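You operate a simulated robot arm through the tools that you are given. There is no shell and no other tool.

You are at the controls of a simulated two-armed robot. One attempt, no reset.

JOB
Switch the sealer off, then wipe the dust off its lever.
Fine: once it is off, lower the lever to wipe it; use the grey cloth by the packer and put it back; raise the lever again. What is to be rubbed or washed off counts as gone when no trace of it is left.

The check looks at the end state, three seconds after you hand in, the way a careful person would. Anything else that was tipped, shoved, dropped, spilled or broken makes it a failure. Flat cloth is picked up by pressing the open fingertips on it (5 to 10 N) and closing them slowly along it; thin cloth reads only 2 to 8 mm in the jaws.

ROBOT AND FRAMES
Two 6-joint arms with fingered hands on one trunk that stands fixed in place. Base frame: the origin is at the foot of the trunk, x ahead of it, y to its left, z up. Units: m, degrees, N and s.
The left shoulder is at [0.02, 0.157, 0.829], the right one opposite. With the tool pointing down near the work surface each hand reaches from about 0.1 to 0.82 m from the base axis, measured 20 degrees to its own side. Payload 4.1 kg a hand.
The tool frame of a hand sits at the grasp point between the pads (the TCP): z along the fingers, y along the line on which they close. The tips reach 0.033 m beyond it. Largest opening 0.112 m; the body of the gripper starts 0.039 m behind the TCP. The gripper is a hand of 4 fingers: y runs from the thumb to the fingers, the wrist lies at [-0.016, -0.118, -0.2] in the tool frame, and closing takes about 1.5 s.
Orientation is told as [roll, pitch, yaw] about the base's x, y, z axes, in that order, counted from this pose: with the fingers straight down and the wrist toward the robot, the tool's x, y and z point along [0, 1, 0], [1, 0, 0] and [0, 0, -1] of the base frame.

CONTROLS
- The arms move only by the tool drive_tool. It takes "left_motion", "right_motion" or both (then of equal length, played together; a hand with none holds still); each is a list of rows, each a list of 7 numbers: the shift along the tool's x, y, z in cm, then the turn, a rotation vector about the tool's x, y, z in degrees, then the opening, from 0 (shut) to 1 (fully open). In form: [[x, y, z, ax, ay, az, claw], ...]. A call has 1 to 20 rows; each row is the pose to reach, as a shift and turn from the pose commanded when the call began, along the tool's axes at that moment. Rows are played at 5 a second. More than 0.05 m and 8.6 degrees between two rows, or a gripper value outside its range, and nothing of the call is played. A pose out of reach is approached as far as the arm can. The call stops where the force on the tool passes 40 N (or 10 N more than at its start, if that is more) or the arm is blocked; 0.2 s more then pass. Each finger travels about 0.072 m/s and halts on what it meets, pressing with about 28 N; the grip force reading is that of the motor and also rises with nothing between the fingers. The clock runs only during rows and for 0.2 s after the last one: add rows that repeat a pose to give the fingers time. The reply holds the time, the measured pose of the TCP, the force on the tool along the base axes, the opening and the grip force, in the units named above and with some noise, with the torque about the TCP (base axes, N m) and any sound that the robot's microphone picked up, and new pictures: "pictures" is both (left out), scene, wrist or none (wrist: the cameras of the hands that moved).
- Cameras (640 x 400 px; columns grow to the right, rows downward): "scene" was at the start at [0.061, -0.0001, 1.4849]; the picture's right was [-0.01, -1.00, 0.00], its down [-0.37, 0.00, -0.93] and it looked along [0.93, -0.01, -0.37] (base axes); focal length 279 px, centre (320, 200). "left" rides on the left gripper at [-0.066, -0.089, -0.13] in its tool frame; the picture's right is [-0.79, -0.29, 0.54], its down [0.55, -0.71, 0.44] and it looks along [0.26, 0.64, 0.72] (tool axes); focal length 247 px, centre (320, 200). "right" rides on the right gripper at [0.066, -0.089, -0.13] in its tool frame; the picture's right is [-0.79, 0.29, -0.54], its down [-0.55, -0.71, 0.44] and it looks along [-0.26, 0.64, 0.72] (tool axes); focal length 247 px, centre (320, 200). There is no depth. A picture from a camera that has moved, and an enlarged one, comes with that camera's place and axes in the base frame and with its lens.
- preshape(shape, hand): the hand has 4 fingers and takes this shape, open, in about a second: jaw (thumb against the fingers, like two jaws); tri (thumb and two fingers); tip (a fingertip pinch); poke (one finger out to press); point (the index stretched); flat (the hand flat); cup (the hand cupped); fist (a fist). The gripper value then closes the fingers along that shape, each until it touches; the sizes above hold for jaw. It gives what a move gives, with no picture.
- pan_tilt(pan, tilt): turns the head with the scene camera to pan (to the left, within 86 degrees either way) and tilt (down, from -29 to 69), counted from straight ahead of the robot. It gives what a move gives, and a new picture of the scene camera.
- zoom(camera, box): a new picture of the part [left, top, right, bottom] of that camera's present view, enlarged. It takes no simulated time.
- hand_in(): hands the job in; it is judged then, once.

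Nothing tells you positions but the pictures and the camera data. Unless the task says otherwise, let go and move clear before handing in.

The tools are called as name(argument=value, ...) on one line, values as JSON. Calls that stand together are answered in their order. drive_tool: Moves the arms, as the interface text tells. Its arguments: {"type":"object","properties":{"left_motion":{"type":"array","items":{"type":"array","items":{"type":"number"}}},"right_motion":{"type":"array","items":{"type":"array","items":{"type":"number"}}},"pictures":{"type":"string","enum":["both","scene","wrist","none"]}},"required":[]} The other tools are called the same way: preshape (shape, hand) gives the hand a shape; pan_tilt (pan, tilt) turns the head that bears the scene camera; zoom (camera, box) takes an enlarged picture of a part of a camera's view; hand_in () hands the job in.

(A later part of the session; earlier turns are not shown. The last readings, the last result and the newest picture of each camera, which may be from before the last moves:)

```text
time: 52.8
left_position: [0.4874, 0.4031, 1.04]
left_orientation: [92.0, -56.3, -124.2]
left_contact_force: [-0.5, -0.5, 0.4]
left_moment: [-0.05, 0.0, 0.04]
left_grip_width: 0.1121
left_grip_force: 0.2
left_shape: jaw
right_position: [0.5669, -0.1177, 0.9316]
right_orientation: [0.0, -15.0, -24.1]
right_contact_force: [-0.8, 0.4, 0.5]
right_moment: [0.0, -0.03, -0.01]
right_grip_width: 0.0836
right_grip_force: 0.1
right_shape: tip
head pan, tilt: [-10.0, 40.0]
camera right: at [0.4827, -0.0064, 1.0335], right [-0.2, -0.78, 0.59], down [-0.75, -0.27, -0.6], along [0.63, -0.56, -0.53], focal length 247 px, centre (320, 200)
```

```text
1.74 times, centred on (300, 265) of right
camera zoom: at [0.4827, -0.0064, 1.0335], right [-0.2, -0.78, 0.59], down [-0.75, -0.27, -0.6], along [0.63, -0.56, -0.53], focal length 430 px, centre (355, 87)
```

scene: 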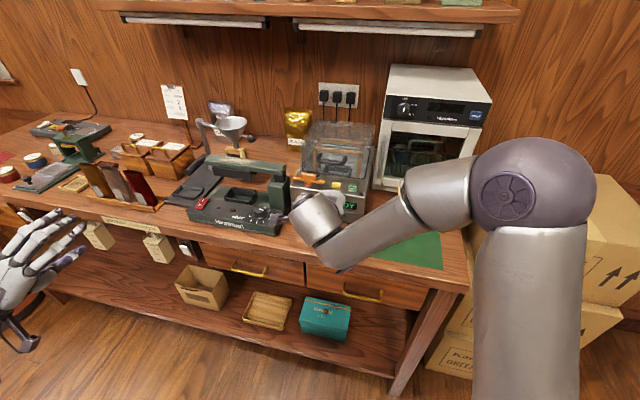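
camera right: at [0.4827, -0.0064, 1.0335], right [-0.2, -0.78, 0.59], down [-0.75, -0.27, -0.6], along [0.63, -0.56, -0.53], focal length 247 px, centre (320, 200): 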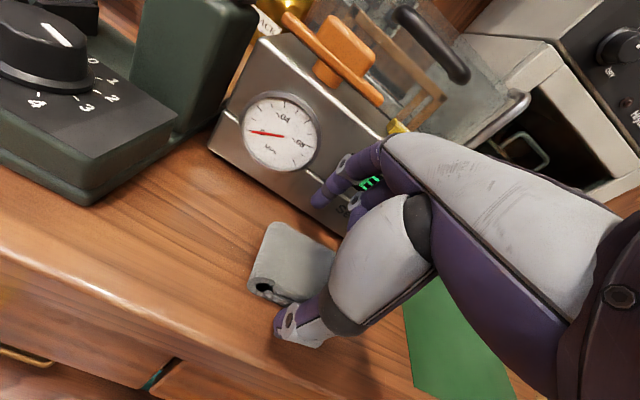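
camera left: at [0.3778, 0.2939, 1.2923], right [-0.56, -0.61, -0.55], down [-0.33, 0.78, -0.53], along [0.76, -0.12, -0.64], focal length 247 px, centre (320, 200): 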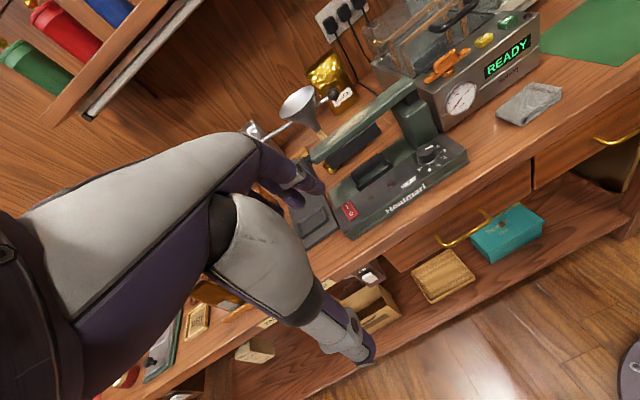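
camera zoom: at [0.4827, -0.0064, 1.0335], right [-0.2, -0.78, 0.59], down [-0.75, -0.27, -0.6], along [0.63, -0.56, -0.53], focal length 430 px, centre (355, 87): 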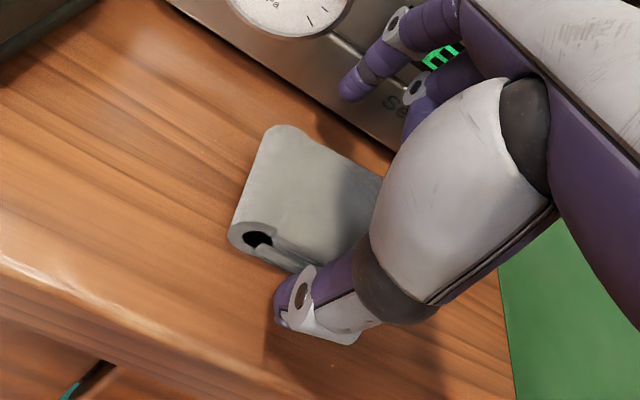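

drive_tool(right_motion=[[0, 0, 0.3, 0, 0, 0, 0.7], [0, 0, 0.6, 0, 0, 0, 0.7], [0, 0, 0.9, 0, 0, 0, 0.7], [0, 0, 1.1, 0, 0, 0, 0.7], [0, 0, 1.3, 0, 0, 0, 0.7]], pictures="wrist")

zoom(camera="right", box=[200, 150, 420, 360])

```text
time: 53.8
left_position: [0.4886, 0.403, 1.0406]
left_orientation: [92.1, -56.3, -123.9]
left_contact_force: [0.2, 0.5, -0.4]
left_moment: [-0.02, 0.0, 0.0]
left_grip_width: 0.1121
left_grip_force: 0.0
left_shape: jaw
right_position: [0.5706, -0.1158, 0.9263]
right_orientation: [0.5, -15.8, -24.2]
right_contact_force: [-1.0, 0.5, 6.9]
right_moment: [0.15, 0.34, 0.03]
right_grip_width: 0.0792
right_grip_force: 0.0
right_shape: tip
head pan, tilt: [-10.0, 40.0]
stopped in row 4 (right hand): the force on the tool passed its limit at 45 N (the readings are from after the stop); the commanded pose is now the measured one
camera right: at [0.4853, -0.0061, 1.0285], right [-0.21, -0.78, 0.59], down [-0.74, -0.27, -0.62], along [0.64, -0.56, -0.52], focal length 247 px, centre (320, 200)
```

right: 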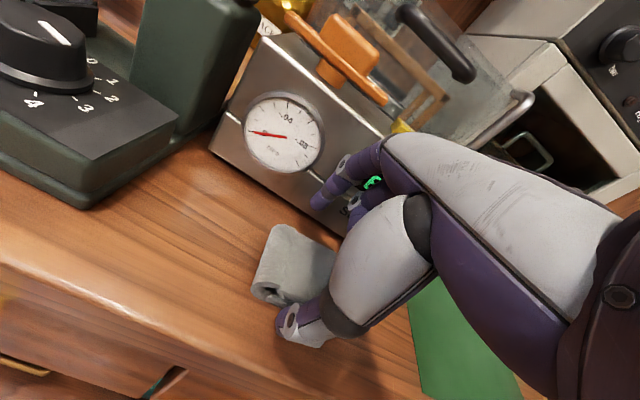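

```text
1.90 times, centred on (310, 255) of right
camera zoom: at [0.4853, -0.0061, 1.0285], right [-0.21, -0.78, 0.59], down [-0.74, -0.27, -0.62], along [0.64, -0.56, -0.52], focal length 470 px, centre (339, 95)
```

zoom: 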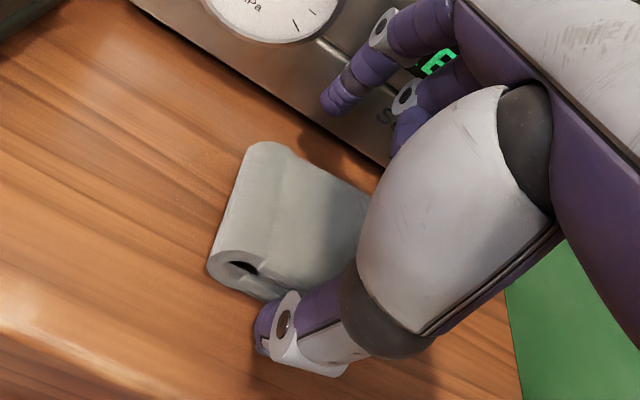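

The thumb touched the counter (z about 0.884) while the index, because of the tilt, was still above the pad, and the hand was ~2 cm too far toward the packer. I lift, straighten to vertical, and shift back.

drive_tool(right_motion=[[0, 0.3, -1.2, 0, 0, 0, 0.75], [-0.1, 0.5, -2.4, 0, 0, 0, 0.75], [-0.2, 0.2, -3.4, 5.3, 0, 0, 0.75], [-0.3, -0.2, -3.6, 10.6, 0, 0, 0.75], [-0.3, -0.44, -3.6, 15.8, 0, 0, 0.75], [-0.3, -0.44, -3.6, 15.8, 0, 0, 0.75]], pictures="wrist")

zoom(camera="right", box=[180, 150, 420, 380])

```text
time: 55.1
left_position: [0.4889, 0.4027, 1.0407]
left_orientation: [92.0, -56.3, -124.0]
left_contact_force: [0.2, -0.3, 0.7]
left_moment: [0.02, -0.01, 0.01]
left_grip_width: 0.112
left_grip_force: 0.0
left_shape: jaw
right_position: [0.5572, -0.1132, 0.9592]
right_orientation: [0.4, 0.2, -24.1]
right_contact_force: [0.2, 0.8, 0.5]
right_moment: [-0.02, 0.01, 0.01]
right_grip_width: 0.0839
right_grip_force: 0.1
right_shape: tip
head pan, tilt: [-10.0, 40.0]
camera right: at [0.501, -0.0161, 1.0903], right [-0.06, -0.84, 0.53], down [-0.87, -0.21, -0.44], along [0.48, -0.49, -0.73], focal length 247 px, centre (320, 200)
```

right: 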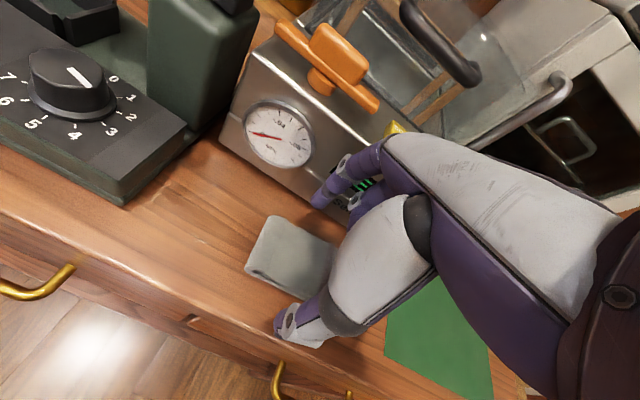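

```text
1.74 times, centred on (300, 265) of right
camera zoom: at [0.501, -0.0161, 1.0903], right [-0.06, -0.84, 0.53], down [-0.87, -0.21, -0.44], along [0.48, -0.49, -0.73], focal length 430 px, centre (355, 87)
```

zoom: 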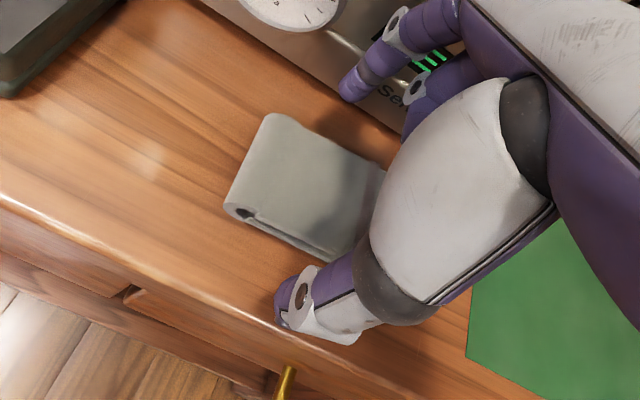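

Vertical now; pad centre is about 5 mm ahead of the hand. I shift and go down to just above the counter in small steps.

drive_tool(right_motion=[[0.1, 0.3, 1.0, 0, 0, 0, 0.75], [0.2, 0.55, 2.0, 0, 0, 0, 0.75], [0.2, 0.55, 2.8, 0, 0, 0, 0.75], [0.2, 0.55, 3.2, 0, 0, 0, 0.75], [0.2, 0.55, 3.5, 0, 0, 0, 0.75], [0.2, 0.55, 3.7, 0, 0, 0, 0.75]], pictures="wrist")

zoom(camera="right", box=[200, 150, 420, 360])

```text
time: 56.5
left_position: [0.4869, 0.4021, 1.0408]
left_orientation: [92.0, -56.3, -124.1]
left_contact_force: [-0.2, -0.4, 0.2]
left_moment: [0.02, 0.01, 0.03]
left_grip_width: 0.1118
left_grip_force: 0.2
left_shape: jaw
right_position: [0.5627, -0.1127, 0.9233]
right_orientation: [0.4, 0.1, -24.1]
right_contact_force: [-0.6, 0.7, -0.1]
right_moment: [0.02, -0.04, 0.01]
right_grip_width: 0.0834
right_grip_force: 0.0
right_shape: tip
head pan, tilt: [-10.0, 40.0]
camera right: at [0.5073, -0.0162, 1.0538], right [-0.06, -0.84, 0.53], down [-0.87, -0.21, -0.44], along [0.48, -0.49, -0.72], focal length 247 px, centre (320, 200)
```

right: 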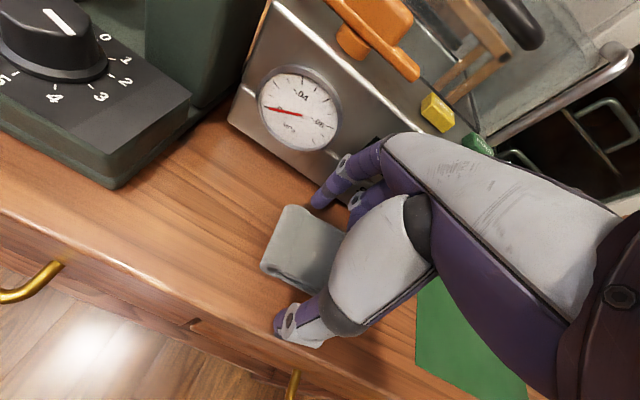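

```text
1.90 times, centred on (310, 255) of right
camera zoom: at [0.5073, -0.0162, 1.0538], right [-0.06, -0.84, 0.53], down [-0.87, -0.21, -0.44], along [0.48, -0.49, -0.72], focal length 470 px, centre (339, 95)
```

zoom: 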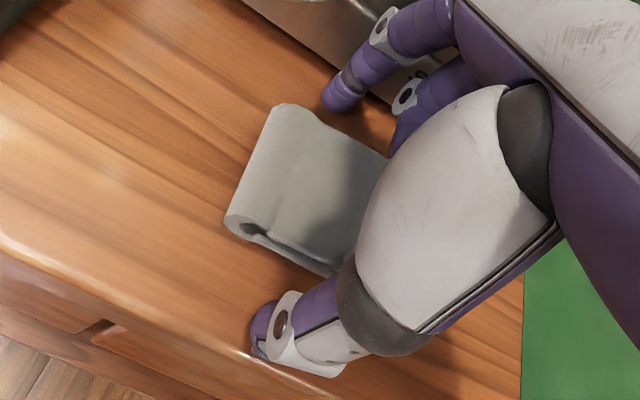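

drive_tool(right_motion=[[0, 0.3, 0.15, 0, 0, 0, 0.72], [0, 0.3, 0.3, 0, 0, 0, 0.69], [0, 0.3, 0.3, 0, 0, 0, 0.66], [0, 0.3, 0.3, 0, 0, 0, 0.63], [0, 0.3, 0.3, 0, 0, 0, 0.6], [0, 0.3, 0.3, 0, 0, 0, 0.57], [0, 0.3, 0.3, 0, 0, 0, 0.54], [0, 0.3, 0.3, 0, 0, 0, 0.51], [0, 0.3, 0.3, 0, 0, 0, 0.48], [0, 0.3, 0.3, 0, 0, 0, 0.48]], pictures="wrist")

zoom(camera="right", box=[200, 150, 420, 360])

```text
time: 58.8
left_position: [0.488, 0.4046, 1.0399]
left_orientation: [92.0, -56.3, -124.0]
left_contact_force: [-0.5, -0.4, 0.0]
left_moment: [0.01, 0.0, -0.02]
left_grip_width: 0.1118
left_grip_force: 0.1
left_shape: jaw
right_position: [0.5646, -0.1148, 0.9201]
right_orientation: [0.4, 0.1, -24.0]
right_contact_force: [-0.6, 0.0, -0.6]
right_moment: [-0.01, 0.0, 0.0]
right_grip_width: 0.0548
right_grip_force: 0.0
right_shape: tip
head pan, tilt: [-10.0, 40.0]
camera right: at [0.5095, -0.0184, 1.0512], right [-0.06, -0.84, 0.53], down [-0.87, -0.21, -0.44], along [0.48, -0.49, -0.72], focal length 247 px, centre (320, 200)
```

right: 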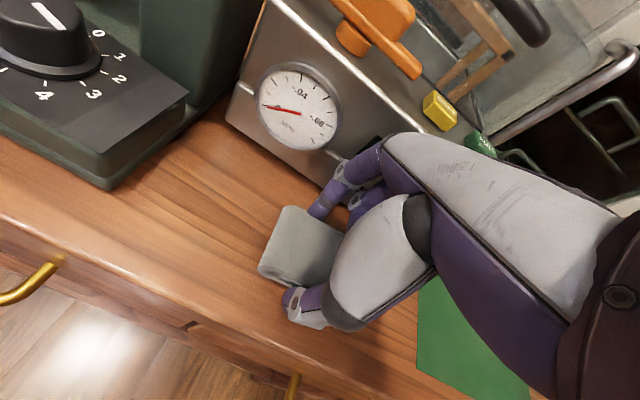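

```text
1.90 times, centred on (310, 255) of right
camera zoom: at [0.5095, -0.0184, 1.0512], right [-0.06, -0.84, 0.53], down [-0.87, -0.21, -0.44], along [0.48, -0.49, -0.72], focal length 470 px, centre (339, 95)
```

zoom: 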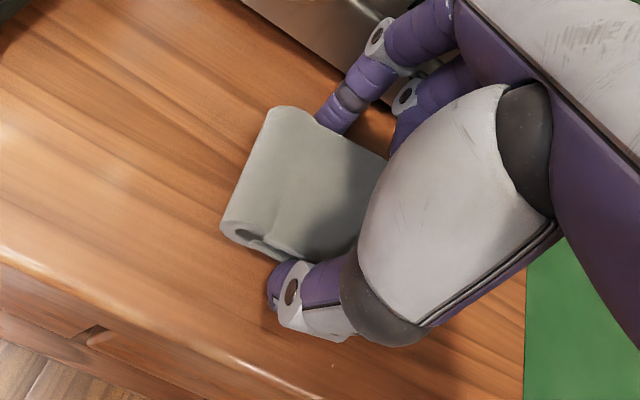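

The fingers straddle the pad well. I continue closing slowly until they hold it.

drive_tool(right_motion=[[0, 0, 0, 0, 0, 0, 0.46], [0, 0, 0, 0, 0, 0, 0.44], [0, 0, 0, 0, 0, 0, 0.42], [0, 0, 0, 0, 0, 0, 0.4], [0, 0, 0, 0, 0, 0, 0.38], [0, 0, 0, 0, 0, 0, 0.36], [0, 0, 0, 0, 0, 0, 0.34], [0, 0, 0, 0, 0, 0, 0.32], [0, 0, 0, 0, 0, 0, 0.3], [0, 0, 0, 0, 0, 0, 0.3]], pictures="wrist")

zoom(camera="right", box=[200, 150, 420, 360])

```text
time: 61.0
left_position: [0.4884, 0.4033, 1.0399]
left_orientation: [92.1, -56.3, -124.0]
left_contact_force: [-0.2, 0.1, 0.7]
left_moment: [-0.01, -0.02, -0.02]
left_grip_width: 0.1121
left_grip_force: 0.0
left_shape: jaw
right_position: [0.5646, -0.1143, 0.9197]
right_orientation: [0.5, 0.2, -24.0]
right_contact_force: [-0.2, -0.5, -0.6]
right_moment: [0.03, 0.02, 0.02]
right_grip_width: 0.0479
right_grip_force: 27.8
right_shape: tip
head pan, tilt: [-10.0, 40.0]
camera right: at [0.5095, -0.0184, 1.0512], right [-0.06, -0.84, 0.53], down [-0.87, -0.21, -0.44], along [0.48, -0.49, -0.72], focal length 247 px, centre (320, 200)
```

right: 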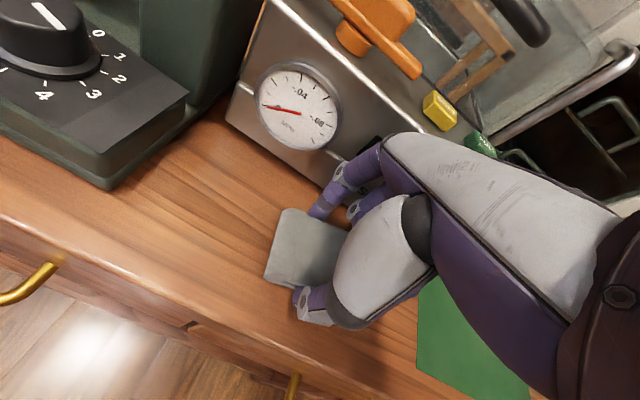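

```text
1.90 times, centred on (310, 255) of right
camera zoom: at [0.5095, -0.0184, 1.0512], right [-0.06, -0.84, 0.53], down [-0.87, -0.21, -0.44], along [0.48, -0.49, -0.72], focal length 470 px, centre (339, 95)
```

zoom: 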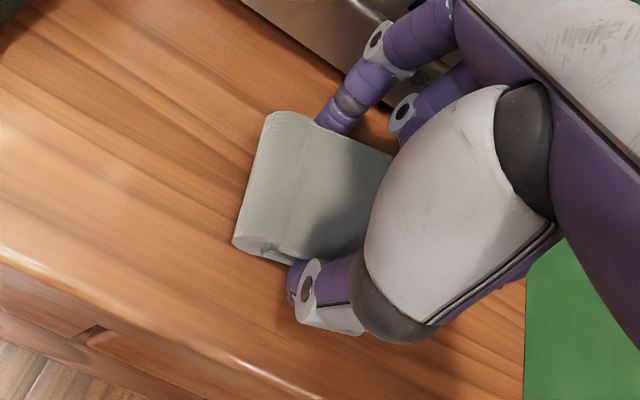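

The pad is held firmly (4.8 cm, 28 N). I remember this grasp pose [0.5646, -0.1143, 0.9197], yaw -24 for putting it back. I lift straight up and check how the pad sits in the fingers.

drive_tool(right_motion=[[0, 0, -1, 0, 0, 0, 0.3], [0, 0, -3, 0, 0, 0, 0.3], [0, 0, -6, 0, 0, 0, 0.3], [0, 0, -9, 0, 0, 0, 0.3], [0, 0, -12, 0, 0, 0, 0.3], [0, -1, -15, 0, 0, 0, 0.3], [0, -2, -17, 0, 0, 0, 0.3], [0, -2, -17, 0, 0, 0, 0.3]], pictures="both")

zoom(camera="right", box=[200, 150, 420, 360])

zoom(camera="left", box=[0, 0, 640, 400])

```text
time: 62.8
left_position: [0.4876, 0.404, 1.0414]
left_orientation: [92.0, -56.3, -124.0]
left_contact_force: [0.4, -0.1, 0.3]
left_moment: [0.02, -0.01, -0.02]
left_grip_width: 0.1119
left_grip_force: 0.0
left_shape: jaw
right_position: [0.547, -0.109, 1.09]
right_orientation: [0.4, 0.2, -24.0]
right_contact_force: [-1.0, 0.1, -0.1]
right_moment: [0.0, -0.01, -0.02]
right_grip_width: 0.048
right_grip_force: 27.9
right_shape: tip
head pan, tilt: [-10.0, 40.0]
camera right: at [0.4915, -0.0118, 1.2208], right [-0.06, -0.84, 0.53], down [-0.87, -0.21, -0.44], along [0.48, -0.49, -0.72], focal length 247 px, centre (320, 200)
```

scene: 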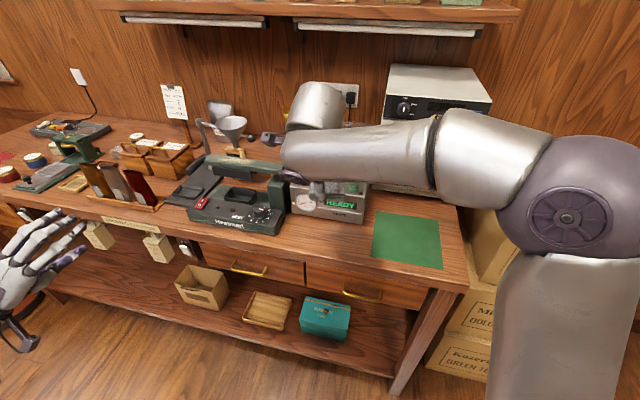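
right: 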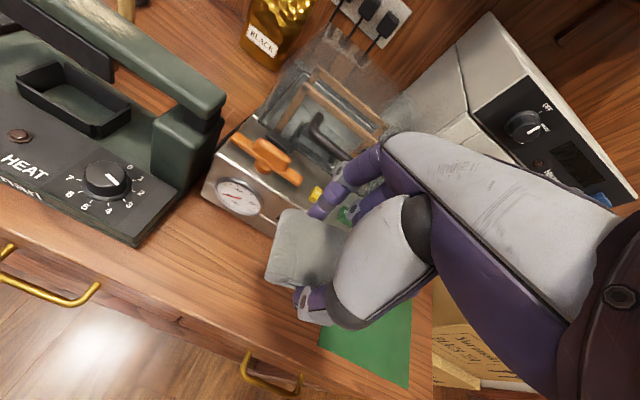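

```text
1.90 times, centred on (310, 255) of right
camera zoom: at [0.4915, -0.0118, 1.2208], right [-0.06, -0.84, 0.53], down [-0.87, -0.21, -0.44], along [0.48, -0.49, -0.72], focal length 470 px, centre (339, 95)
```

zoom: 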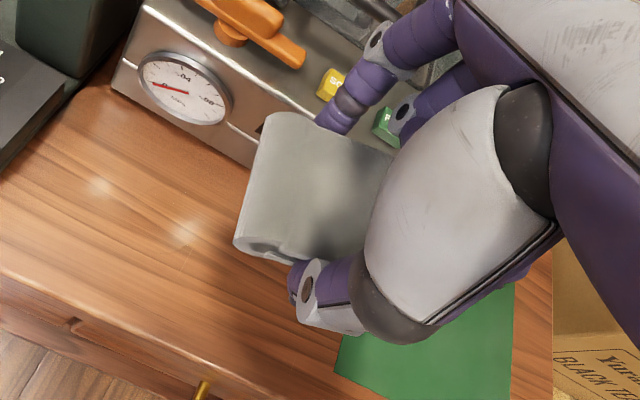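

```text
1.00 times, centred on (320, 200) of left (not enlarged: the box is as wide or as high as the picture)
camera zoom: at [0.3778, 0.4663, 0.9273], right [0.2, -0.72, -0.67], down [0.83, 0.48, -0.28], along [0.52, -0.5, 0.69], focal length 247 px, centre (320, 200)
```

zoom: 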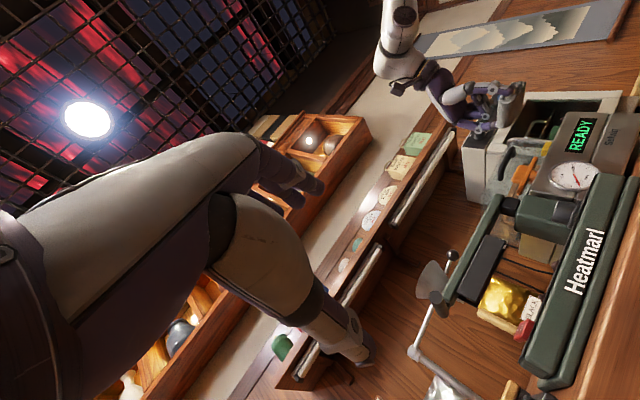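

zoom(camera="left", box=[400, 50, 560, 170])

pan_tilt(pan=-4, tilt=28)

```text
3.33 times, centred on (480, 110) of left
camera zoom: at [0.3778, 0.4663, 0.9273], right [0.2, -0.72, -0.67], down [0.83, 0.48, -0.28], along [0.52, -0.5, 0.69], focal length 823 px, centre (-213, 500)
```

zoom: 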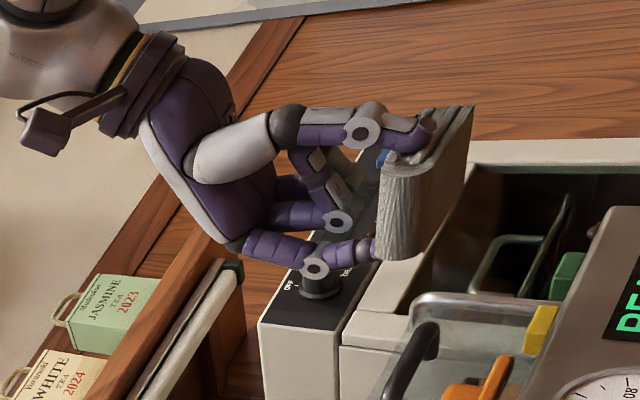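

```text
time: 63.5
left_position: [0.488, 0.4031, 1.0406]
left_orientation: [92.1, -56.4, -124.0]
left_contact_force: [0.2, 0.4, -0.1]
left_moment: [0.03, -0.01, 0.01]
left_grip_width: 0.1119
left_grip_force: 0.0
left_shape: jaw
right_position: [0.5486, -0.1079, 1.0899]
right_orientation: [0.5, 0.1, -24.0]
right_contact_force: [0.2, 0.3, -1.0]
right_moment: [0.0, 0.0, 0.01]
right_grip_width: 0.0478
right_grip_force: 28.0
right_shape: tip
head pan, tilt: [-4.0, 28.0]
```

scene: 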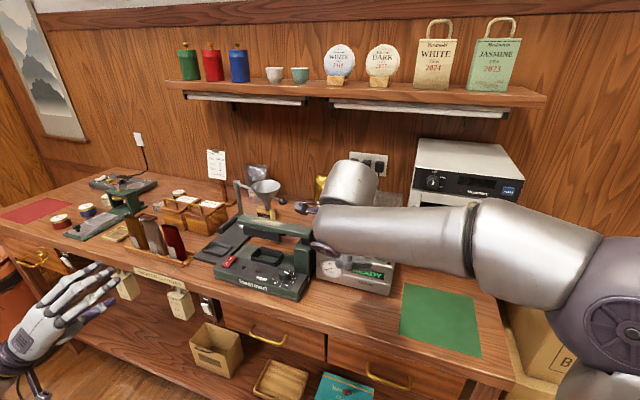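

zoom(camera="left", box=[465, 65, 535, 125])

zoom(camera="scene", box=[220, 170, 340, 290])

```text
6.67 times, centred on (500, 95) of left
camera zoom: at [0.3778, 0.4663, 0.9274], right [0.2, -0.72, -0.67], down [0.83, 0.48, -0.28], along [0.52, -0.5, 0.69], focal length 1646 px, centre (-880, 900)
```

zoom: 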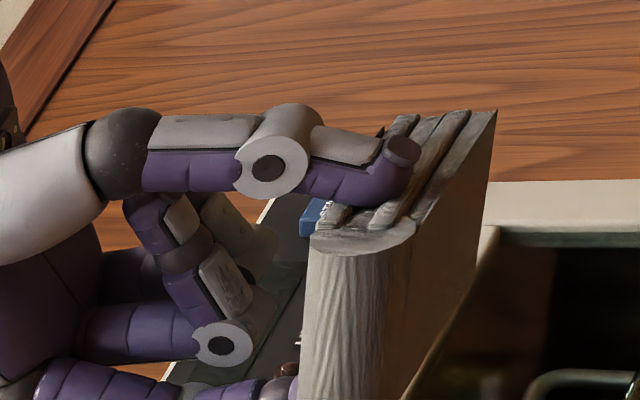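

```text
3.33 times, centred on (280, 230) of scene
camera zoom: at [0.0592, -0.0057, 1.4749], right [-0.07, -1.0, 0.0], down [-0.47, 0.03, -0.88], along [0.88, -0.06, -0.47], focal length 931 px, centre (453, 100)
```

zoom: 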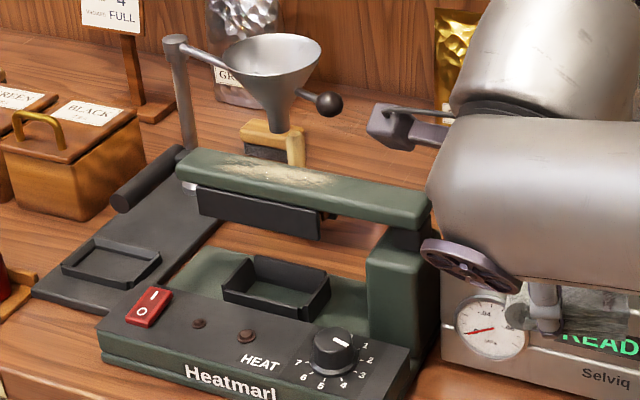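

The view from the left wrist camera shows the pad sits well: about 1.1 cm of it protrudes below the fingertips, so it can wipe even with the hand tilted. I move the right hand to hover over the right end of the dust, tilting to 60° and yawing left for reach.

drive_tool(right_motion=[[2, 0.6, -3, -3.6, 1.28, -4.76, 0.3], [5, 1.5, -6, -7.2, 2.55, -9.5, 0.3], [9, 2.7, -7, -10.8, 3.8, -14.3, 0.3], [12.6, 3.9, -7, -14.4, 5.1, -19.05, 0.3], [16.2, 5.0, -7, -18.0, 6.4, -23.8, 0.3], [18.4, 6.7, -6, -21.6, 7.65, -28.6, 0.3], [20.5, 8.5, -5, -25.2, 8.9, -33.3, 0.3], [22.6, 10.3, -4, -28.8, 10.2, -38.1, 0.3], [22.6, 10.3, -4, -28.8, 10.2, -38.1, 0.3]], pictures="both")

zoom(camera="scene", box=[200, 150, 360, 290])

zoom(camera="left", box=[360, 120, 640, 340])

```text
time: 65.5
left_position: [0.4879, 0.4032, 1.0412]
left_orientation: [92.0, -56.3, -124.1]
left_contact_force: [0.5, -0.2, 0.0]
left_moment: [0.01, -0.01, 0.0]
left_grip_width: 0.1123
left_grip_force: 0.1
left_shape: jaw
right_position: [0.7324, 0.0568, 1.1281]
right_orientation: [0.5, -30.2, 14.9]
right_contact_force: [-0.3, 0.1, -0.4]
right_moment: [-0.02, 0.02, 0.0]
right_grip_width: 0.0477
right_grip_force: 28.4
right_shape: tip
head pan, tilt: [-4.0, 28.0]
camera right: at [0.578, 0.0836, 1.197], right [0.19, -0.78, 0.6], down [-0.24, -0.63, -0.74], along [0.95, -0.01, -0.3], focal length 247 px, centre (320, 200)
```

scene: 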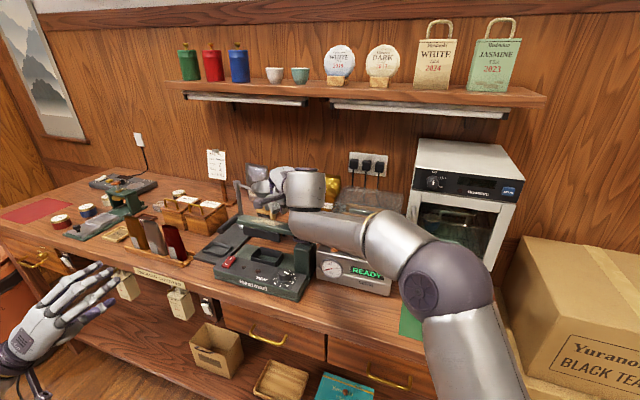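
right: 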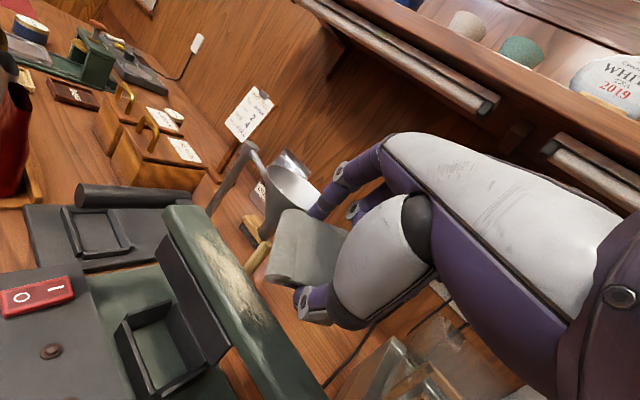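

```text
2.86 times, centred on (280, 220) of scene
camera zoom: at [0.0591, -0.0057, 1.475], right [-0.07, -1.0, 0.0], down [-0.47, 0.03, -0.88], along [0.88, -0.06, -0.47], focal length 798 px, centre (434, 143)
```

zoom: 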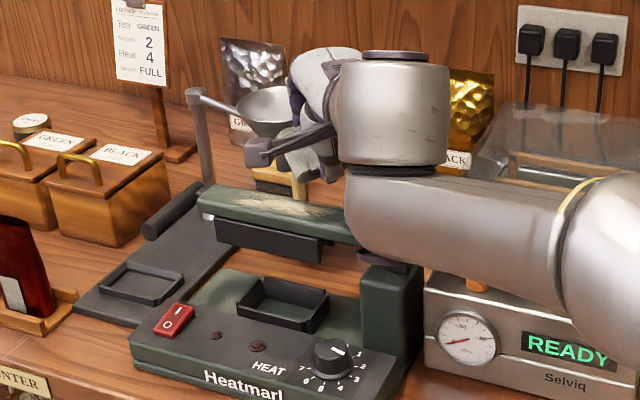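

```text
1.82 times, centred on (500, 230) of left
camera zoom: at [0.3778, 0.4663, 0.9274], right [0.2, -0.72, -0.67], down [0.83, 0.48, -0.28], along [0.52, -0.5, 0.69], focal length 449 px, centre (-7, 146)
```

zoom: 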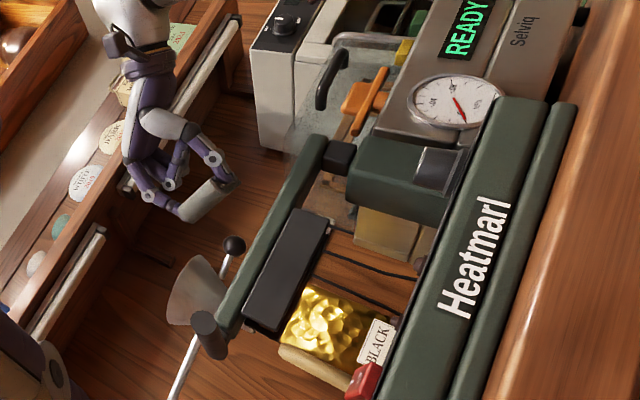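

The right wrist camera now looks straight at the dusty lever. I zoom to map the dust before touching down.

zoom(camera="right", box=[140, 180, 360, 400])

zoom(camera="left", box=[400, 160, 520, 280])

```text
1.82 times, centred on (250, 290) of right
camera zoom: at [0.578, 0.0836, 1.197], right [0.19, -0.78, 0.6], down [-0.24, -0.63, -0.74], along [0.95, -0.01, -0.3], focal length 449 px, centre (447, 36)
```

zoom: 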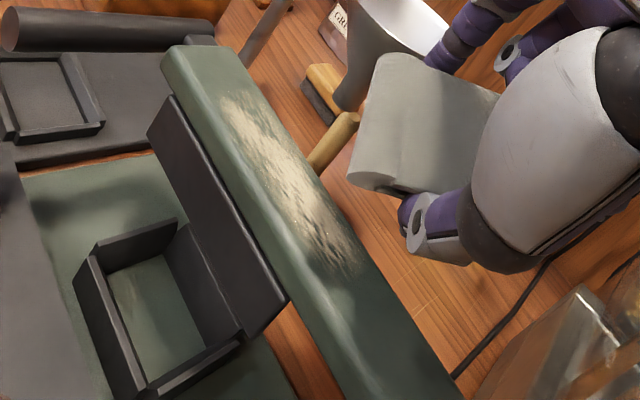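

```text
3.33 times, centred on (460, 220) of left
camera zoom: at [0.3778, 0.4663, 0.9274], right [0.2, -0.72, -0.67], down [0.83, 0.48, -0.28], along [0.52, -0.5, 0.69], focal length 823 px, centre (-147, 133)
```

zoom: 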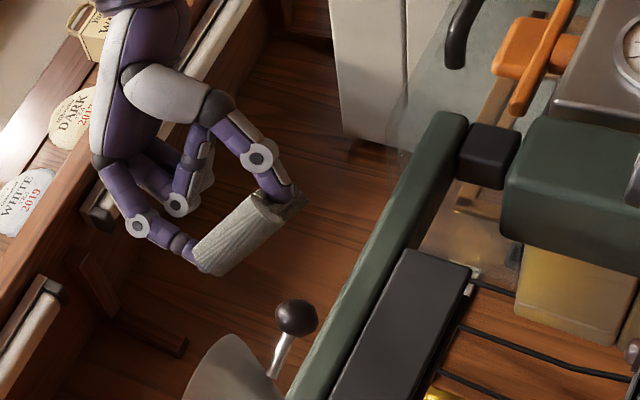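

Dust covers about L 0.09–0.21 along the lever, 2.4 cm wide. I lower gently to make contact at the right part of the strip and watch the force.

drive_tool(right_motion=[[0, -0.5, 0.87, 0, 0, 0, 0.3], [0, -1.0, 1.73, 0, 0, 0, 0.3], [0, -1.5, 2.6, 0, 0, 0, 0.3], [0, -1.7, 2.95, 0, 0, 0, 0.3], [0, -1.85, 3.2, 0, 0, 0, 0.3]], pictures="wrist")

zoom(camera="left", box=[400, 160, 520, 280])

zoom(camera="right", box=[140, 180, 360, 400])

```text
time: 66.7
left_position: [0.4884, 0.4039, 1.041]
left_orientation: [92.0, -56.3, -124.1]
left_contact_force: [0.2, 0.7, 0.0]
left_moment: [0.01, -0.02, 0.02]
left_grip_width: 0.1122
left_grip_force: 0.1
left_shape: jaw
right_position: [0.7306, 0.0559, 1.0938]
right_orientation: [0.5, -30.2, 14.7]
right_contact_force: [-0.1, -0.3, 0.0]
right_moment: [0.04, 0.02, 0.01]
right_grip_width: 0.0475
right_grip_force: 28.3
right_shape: tip
head pan, tilt: [-4.0, 28.0]
camera right: at [0.5769, 0.0836, 1.1624], right [0.18, -0.78, 0.6], down [-0.24, -0.63, -0.74], along [0.95, -0.01, -0.3], focal length 247 px, centre (320, 200)
```

right: 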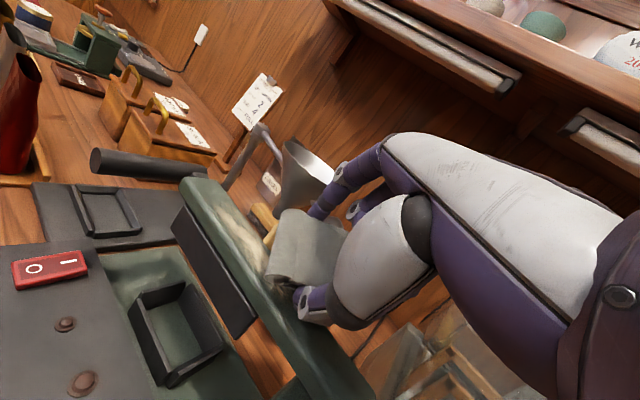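

```text
3.33 times, centred on (460, 220) of left
camera zoom: at [0.3778, 0.4663, 0.9274], right [0.2, -0.72, -0.67], down [0.83, 0.48, -0.28], along [0.52, -0.5, 0.69], focal length 823 px, centre (-147, 133)
```

zoom: 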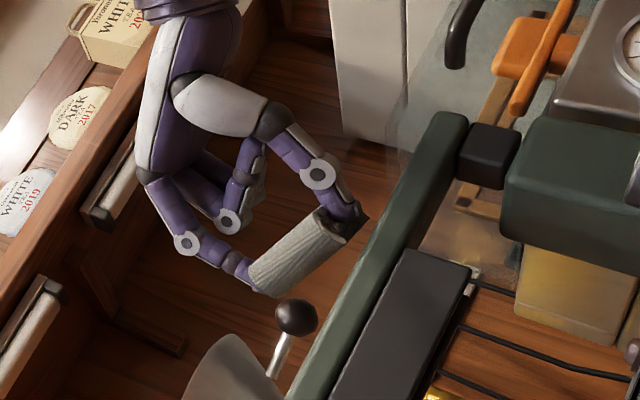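

```text
1.82 times, centred on (250, 290) of right
camera zoom: at [0.5769, 0.0836, 1.1624], right [0.18, -0.78, 0.6], down [-0.24, -0.63, -0.74], along [0.95, -0.01, -0.3], focal length 449 px, centre (447, 36)
```

zoom: 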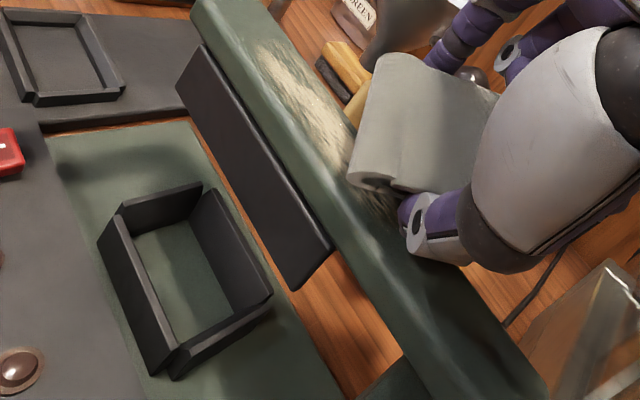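

drive_tool(right_motion=[[0, -0.15, 0.26, 0, 0, 0, 0.3], [0, -0.25, 0.43, 0, 0, 0, 0.3], [0, -0.32, 0.56, 0, 0, 0, 0.3], [0, -0.4, 0.69, 0, 0, 0, 0.3], [0, -0.45, 0.78, 0, 0, 0, 0.3]], pictures="none")

```text
time: 67.9
left_position: [0.4876, 0.403, 1.0409]
left_orientation: [91.9, -56.4, -124.1]
left_contact_force: [0.2, -0.8, -0.1]
left_moment: [-0.02, 0.0, -0.01]
left_grip_width: 0.1115
left_grip_force: 0.0
left_shape: jaw
right_position: [0.7337, 0.0569, 1.0871]
right_orientation: [0.5, -30.2, 14.6]
right_contact_force: [0.9, 0.3, 2.0]
right_moment: [0.02, 0.01, -0.05]
right_grip_width: 0.0475
right_grip_force: 27.6
right_shape: tip
head pan, tilt: [-4.0, 28.0]
```

Contact at 2 N. I press slightly more and make a first sweep of 5 cm along the lever toward the handle, then look at the effect.

drive_tool(right_motion=[[0, -0.12, 0.21, 0, 0, 0, 0.3], [0.77, 0.43, 0.53, 0, 0, 0, 0.3], [1.54, 0.98, 0.85, 0, 0, 0, 0.3], [2.31, 1.53, 1.17, 0, 0, 0, 0.3], [3.09, 2.08, 1.49, 0, 0, 0, 0.3], [3.86, 2.63, 1.81, 0, 0, 0, 0.3]], pictures="wrist")

zoom(camera="right", box=[140, 180, 360, 400])

zoom(camera="left", box=[400, 160, 520, 280])

```text
time: 69.3
left_position: [0.4875, 0.4035, 1.0418]
left_orientation: [92.0, -56.3, -123.9]
left_contact_force: [1.2, -0.1, -0.6]
left_moment: [-0.02, -0.02, 0.0]
left_grip_width: 0.1121
left_grip_force: 0.0
left_shape: jaw
right_position: [0.7522, 0.1059, 1.0837]
right_orientation: [0.4, -30.3, 15.0]
right_contact_force: [-1.6, -0.2, 10.3]
right_moment: [0.01, 0.25, -0.02]
right_grip_width: 0.0474
right_grip_force: 28.1
right_shape: tip
head pan, tilt: [-4.0, 28.0]
camera right: at [0.597, 0.1316, 1.1518], right [0.19, -0.77, 0.6], down [-0.24, -0.63, -0.74], along [0.95, -0.01, -0.3], focal length 247 px, centre (320, 200)
```

right: 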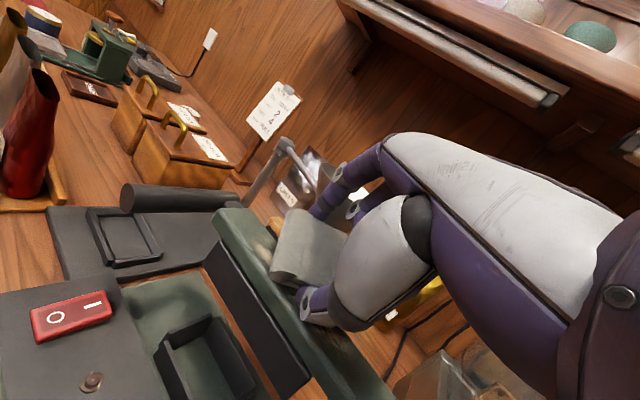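

```text
1.82 times, centred on (250, 290) of right
camera zoom: at [0.597, 0.1316, 1.1518], right [0.19, -0.77, 0.6], down [-0.24, -0.63, -0.74], along [0.95, -0.01, -0.3], focal length 449 px, centre (447, 36)
```

zoom: 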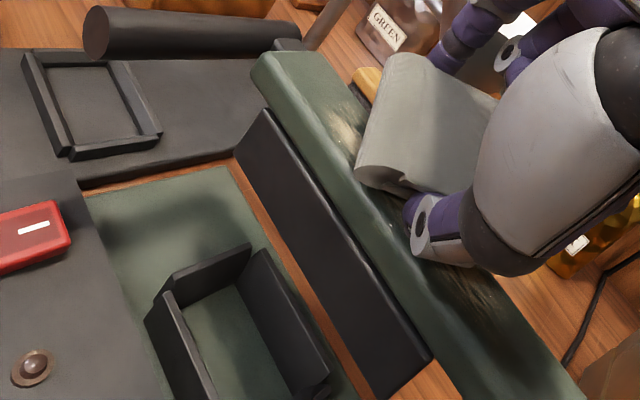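

```text
3.33 times, centred on (460, 220) of left
camera zoom: at [0.3772, 0.4666, 0.9274], right [0.2, -0.72, -0.67], down [0.83, 0.49, -0.28], along [0.52, -0.5, 0.69], focal length 823 px, centre (-147, 133)
```

zoom: 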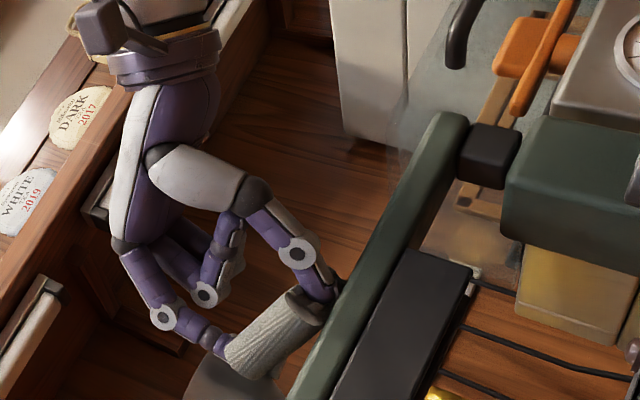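

It wipes: the swept part is clean. I carry on toward the handle end, yawing a little more for reach.

drive_tool(right_motion=[[0.77, 0.55, 0.32, 0, 1.1, -1.9, 0.3], [1.54, 1.1, 0.64, 0, 2.1, -3.7, 0.3], [2.32, 1.65, 0.95, 0, 3.2, -5.6, 0.3], [3.09, 2.2, 1.27, 0, 4.3, -7.4, 0.3], [3.86, 2.75, 1.59, 0, 5.4, -9.3, 0.3], [4.63, 3.31, 1.91, 0, 6.4, -11.1, 0.3], [5.4, 3.86, 2.23, 0, 7.5, -13.0, 0.3]], pictures="wrist")

zoom(camera="right", box=[140, 180, 360, 400])

zoom(camera="scene", box=[200, 150, 360, 290])

zoom(camera="left", box=[380, 180, 540, 320])

```text
time: 70.9
left_position: [0.4873, 0.4031, 1.0415]
left_orientation: [92.0, -56.3, -123.9]
left_contact_force: [0.2, -0.3, 0.5]
left_moment: [0.03, -0.02, 0.0]
left_grip_width: 0.1122
left_grip_force: 0.0
left_shape: jaw
right_position: [0.7537, 0.1602, 1.0764]
right_orientation: [0.4, -30.8, 30.1]
right_contact_force: [2.1, 1.7, 19.3]
right_moment: [-0.11, -0.15, 0.03]
right_grip_width: 0.0496
right_grip_force: 28.0
right_shape: tip
right hand out of reach, approached as far as the arm can: row 5, 6, 7
head pan, tilt: [-4.0, 28.0]
camera right: at [0.5966, 0.1461, 1.1437], right [0.38, -0.7, 0.61], down [-0.06, -0.67, -0.74], along [0.93, 0.24, -0.29], focal length 247 px, centre (320, 200)
```

right: 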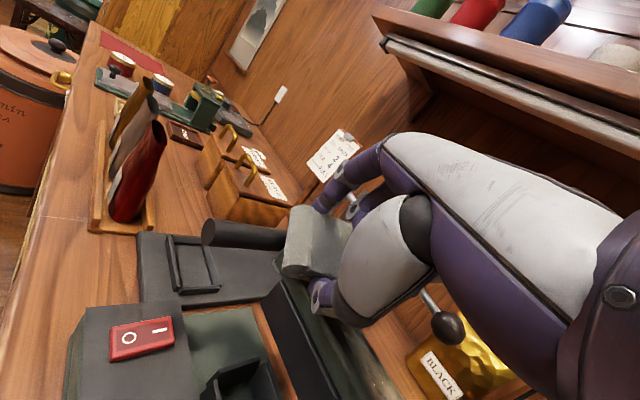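

```text
1.82 times, centred on (250, 290) of right
camera zoom: at [0.5966, 0.1461, 1.1437], right [0.38, -0.7, 0.61], down [-0.06, -0.67, -0.74], along [0.93, 0.24, -0.29], focal length 449 px, centre (447, 36)
```

zoom: 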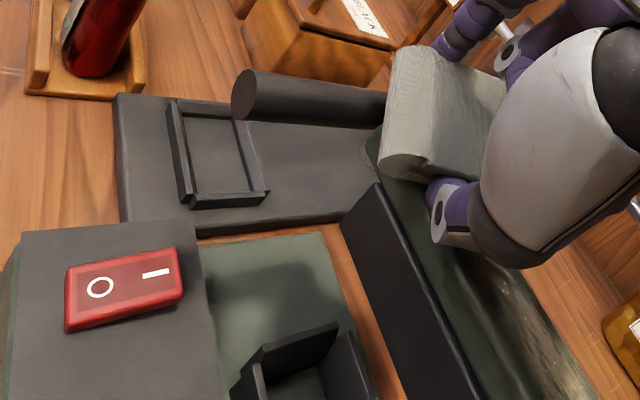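

```text
2.86 times, centred on (280, 220) of scene
camera zoom: at [0.0586, -0.0055, 1.475], right [-0.07, -1.0, 0.0], down [-0.47, 0.03, -0.88], along [0.88, -0.06, -0.47], focal length 798 px, centre (434, 143)
```

zoom: 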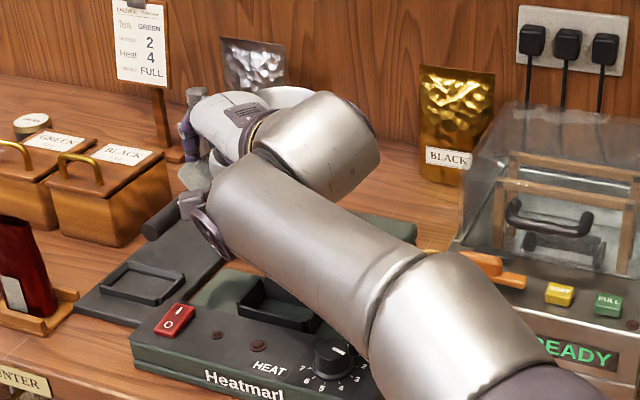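

```text
2.86 times, centred on (460, 250) of left
camera zoom: at [0.3771, 0.4666, 0.9275], right [0.2, -0.72, -0.67], down [0.83, 0.49, -0.28], along [0.52, -0.5, 0.69], focal length 706 px, centre (-80, 57)
```

zoom: 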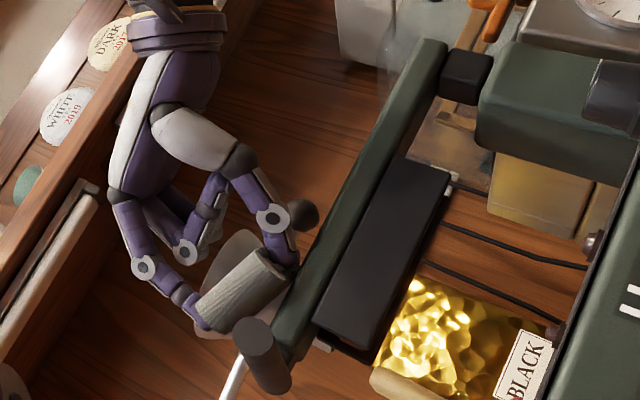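

The last rows went out of reach and the hand drifted off to the near edge. I lift off and step back to see what remains.

drive_tool(right_motion=[[0, 0.8, -1.3, 0, 0, 0, 0.3], [0, 1.5, -2.6, 0, 0, 0, 0.3], [-0.5, 1.5, -4.3, 0, 0, 0, 0.3], [-2.5, 0, -6.0, 0, 0, 0, 0.3], [-5.5, -2.0, -7.0, 0, 0, 0, 0.3], [-8.5, -4.0, -8.0, 0, 0, 0, 0.3], [-8.5, -4.0, -8.0, 0, 0, 0, 0.3]], pictures="both")

zoom(camera="right", box=[60, 100, 380, 400])

zoom(camera="scene", box=[220, 180, 340, 270])

```text
time: 72.5
left_position: [0.488, 0.4031, 1.0409]
left_orientation: [92.0, -56.3, -124.0]
left_contact_force: [0.1, 0.6, -0.3]
left_moment: [0.0, 0.0, -0.02]
left_grip_width: 0.1117
left_grip_force: 0.1
left_shape: jaw
right_position: [0.7344, 0.0475, 1.1206]
right_orientation: [0.5, -30.2, 29.9]
right_contact_force: [-0.4, 0.4, -0.2]
right_moment: [-0.02, 0.0, 0.02]
right_grip_width: 0.0465
right_grip_force: 27.8
right_shape: tip
head pan, tilt: [-4.0, 28.0]
camera right: at [0.5766, 0.0332, 1.1891], right [0.38, -0.7, 0.6], down [-0.07, -0.67, -0.74], along [0.92, 0.24, -0.3], focal length 247 px, centre (320, 200)
```

scene: 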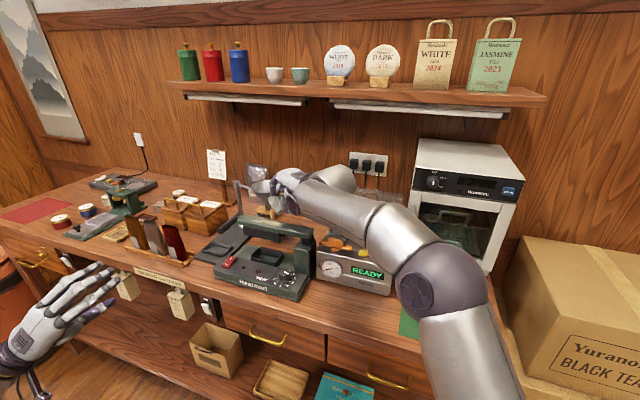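
right: 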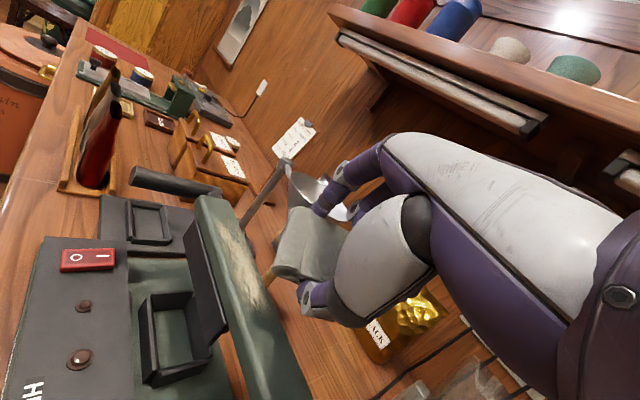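

```text
1.33 times, centred on (220, 250) of right
camera zoom: at [0.5766, 0.0332, 1.1891], right [0.38, -0.7, 0.6], down [-0.07, -0.67, -0.74], along [0.92, 0.24, -0.3], focal length 329 px, centre (453, 133)
```

zoom: 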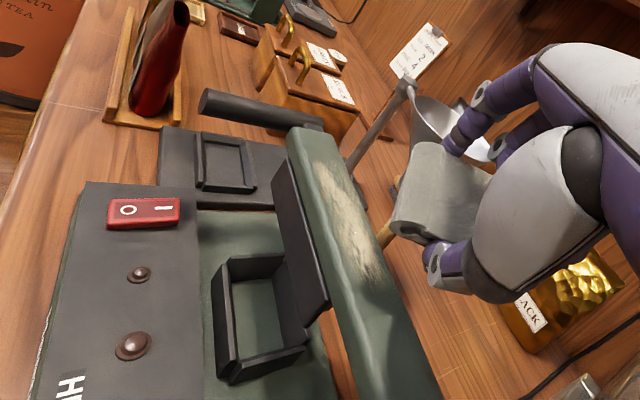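

```text
4.44 times, centred on (280, 225) of scene
camera zoom: at [0.0592, -0.0056, 1.475], right [-0.07, -1.0, 0.0], down [-0.47, 0.03, -0.88], along [0.88, -0.06, -0.47], focal length 1241 px, centre (498, 89)
```

zoom: 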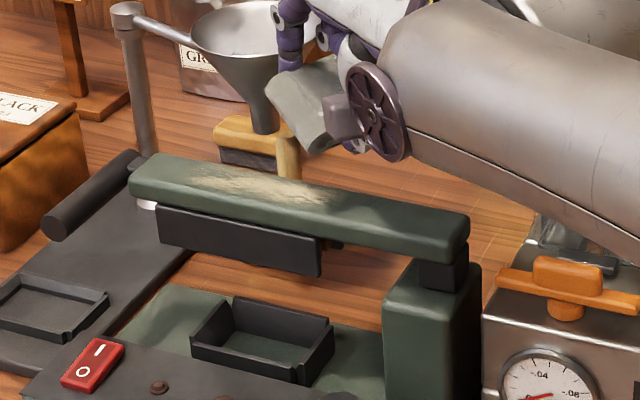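

zoom(camera="scene", box=[240, 205, 320, 250])

zoom(camera="right", box=[180, 180, 320, 360])

```text
8.00 times, centred on (280, 228) of scene
camera zoom: at [0.0592, -0.0056, 1.475], right [-0.07, -1.0, 0.0], down [-0.47, 0.03, -0.88], along [0.88, -0.06, -0.47], focal length 2234 px, centre (640, -20)
```

zoom: 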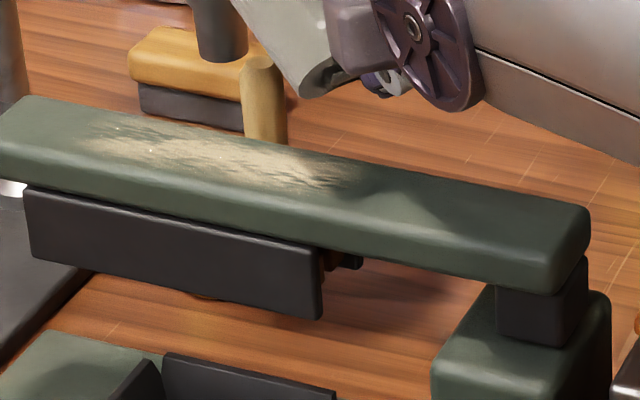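

```text
2.22 times, centred on (250, 270) of right
camera zoom: at [0.5766, 0.0332, 1.1891], right [0.38, -0.7, 0.6], down [-0.07, -0.67, -0.74], along [0.92, 0.24, -0.3], focal length 549 px, centre (476, 44)
```

zoom: 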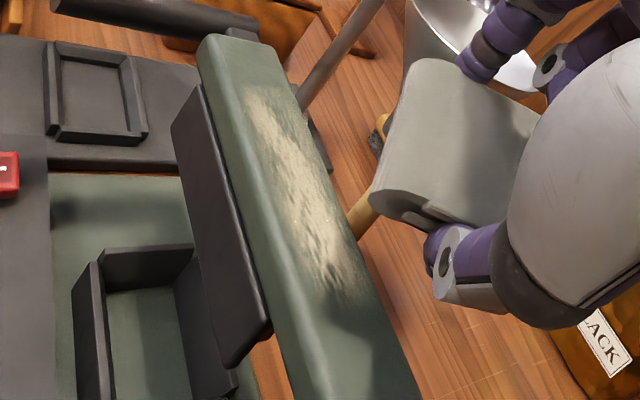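

zoom(camera="scene", box=[220, 170, 340, 290])

```text
3.33 times, centred on (280, 230) of scene
camera zoom: at [0.0592, -0.0056, 1.475], right [-0.07, -1.0, 0.0], down [-0.47, 0.03, -0.88], along [0.88, -0.06, -0.47], focal length 931 px, centre (453, 100)
```

zoom: 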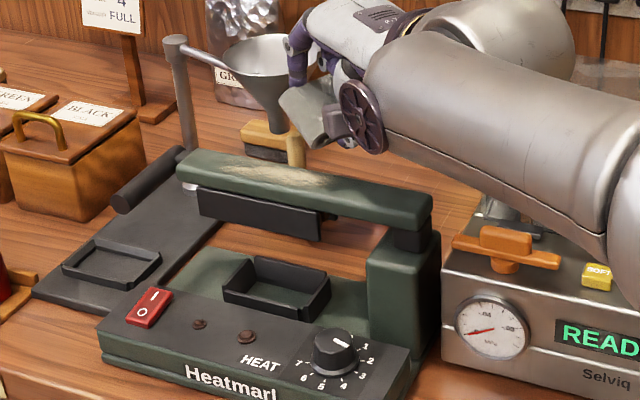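

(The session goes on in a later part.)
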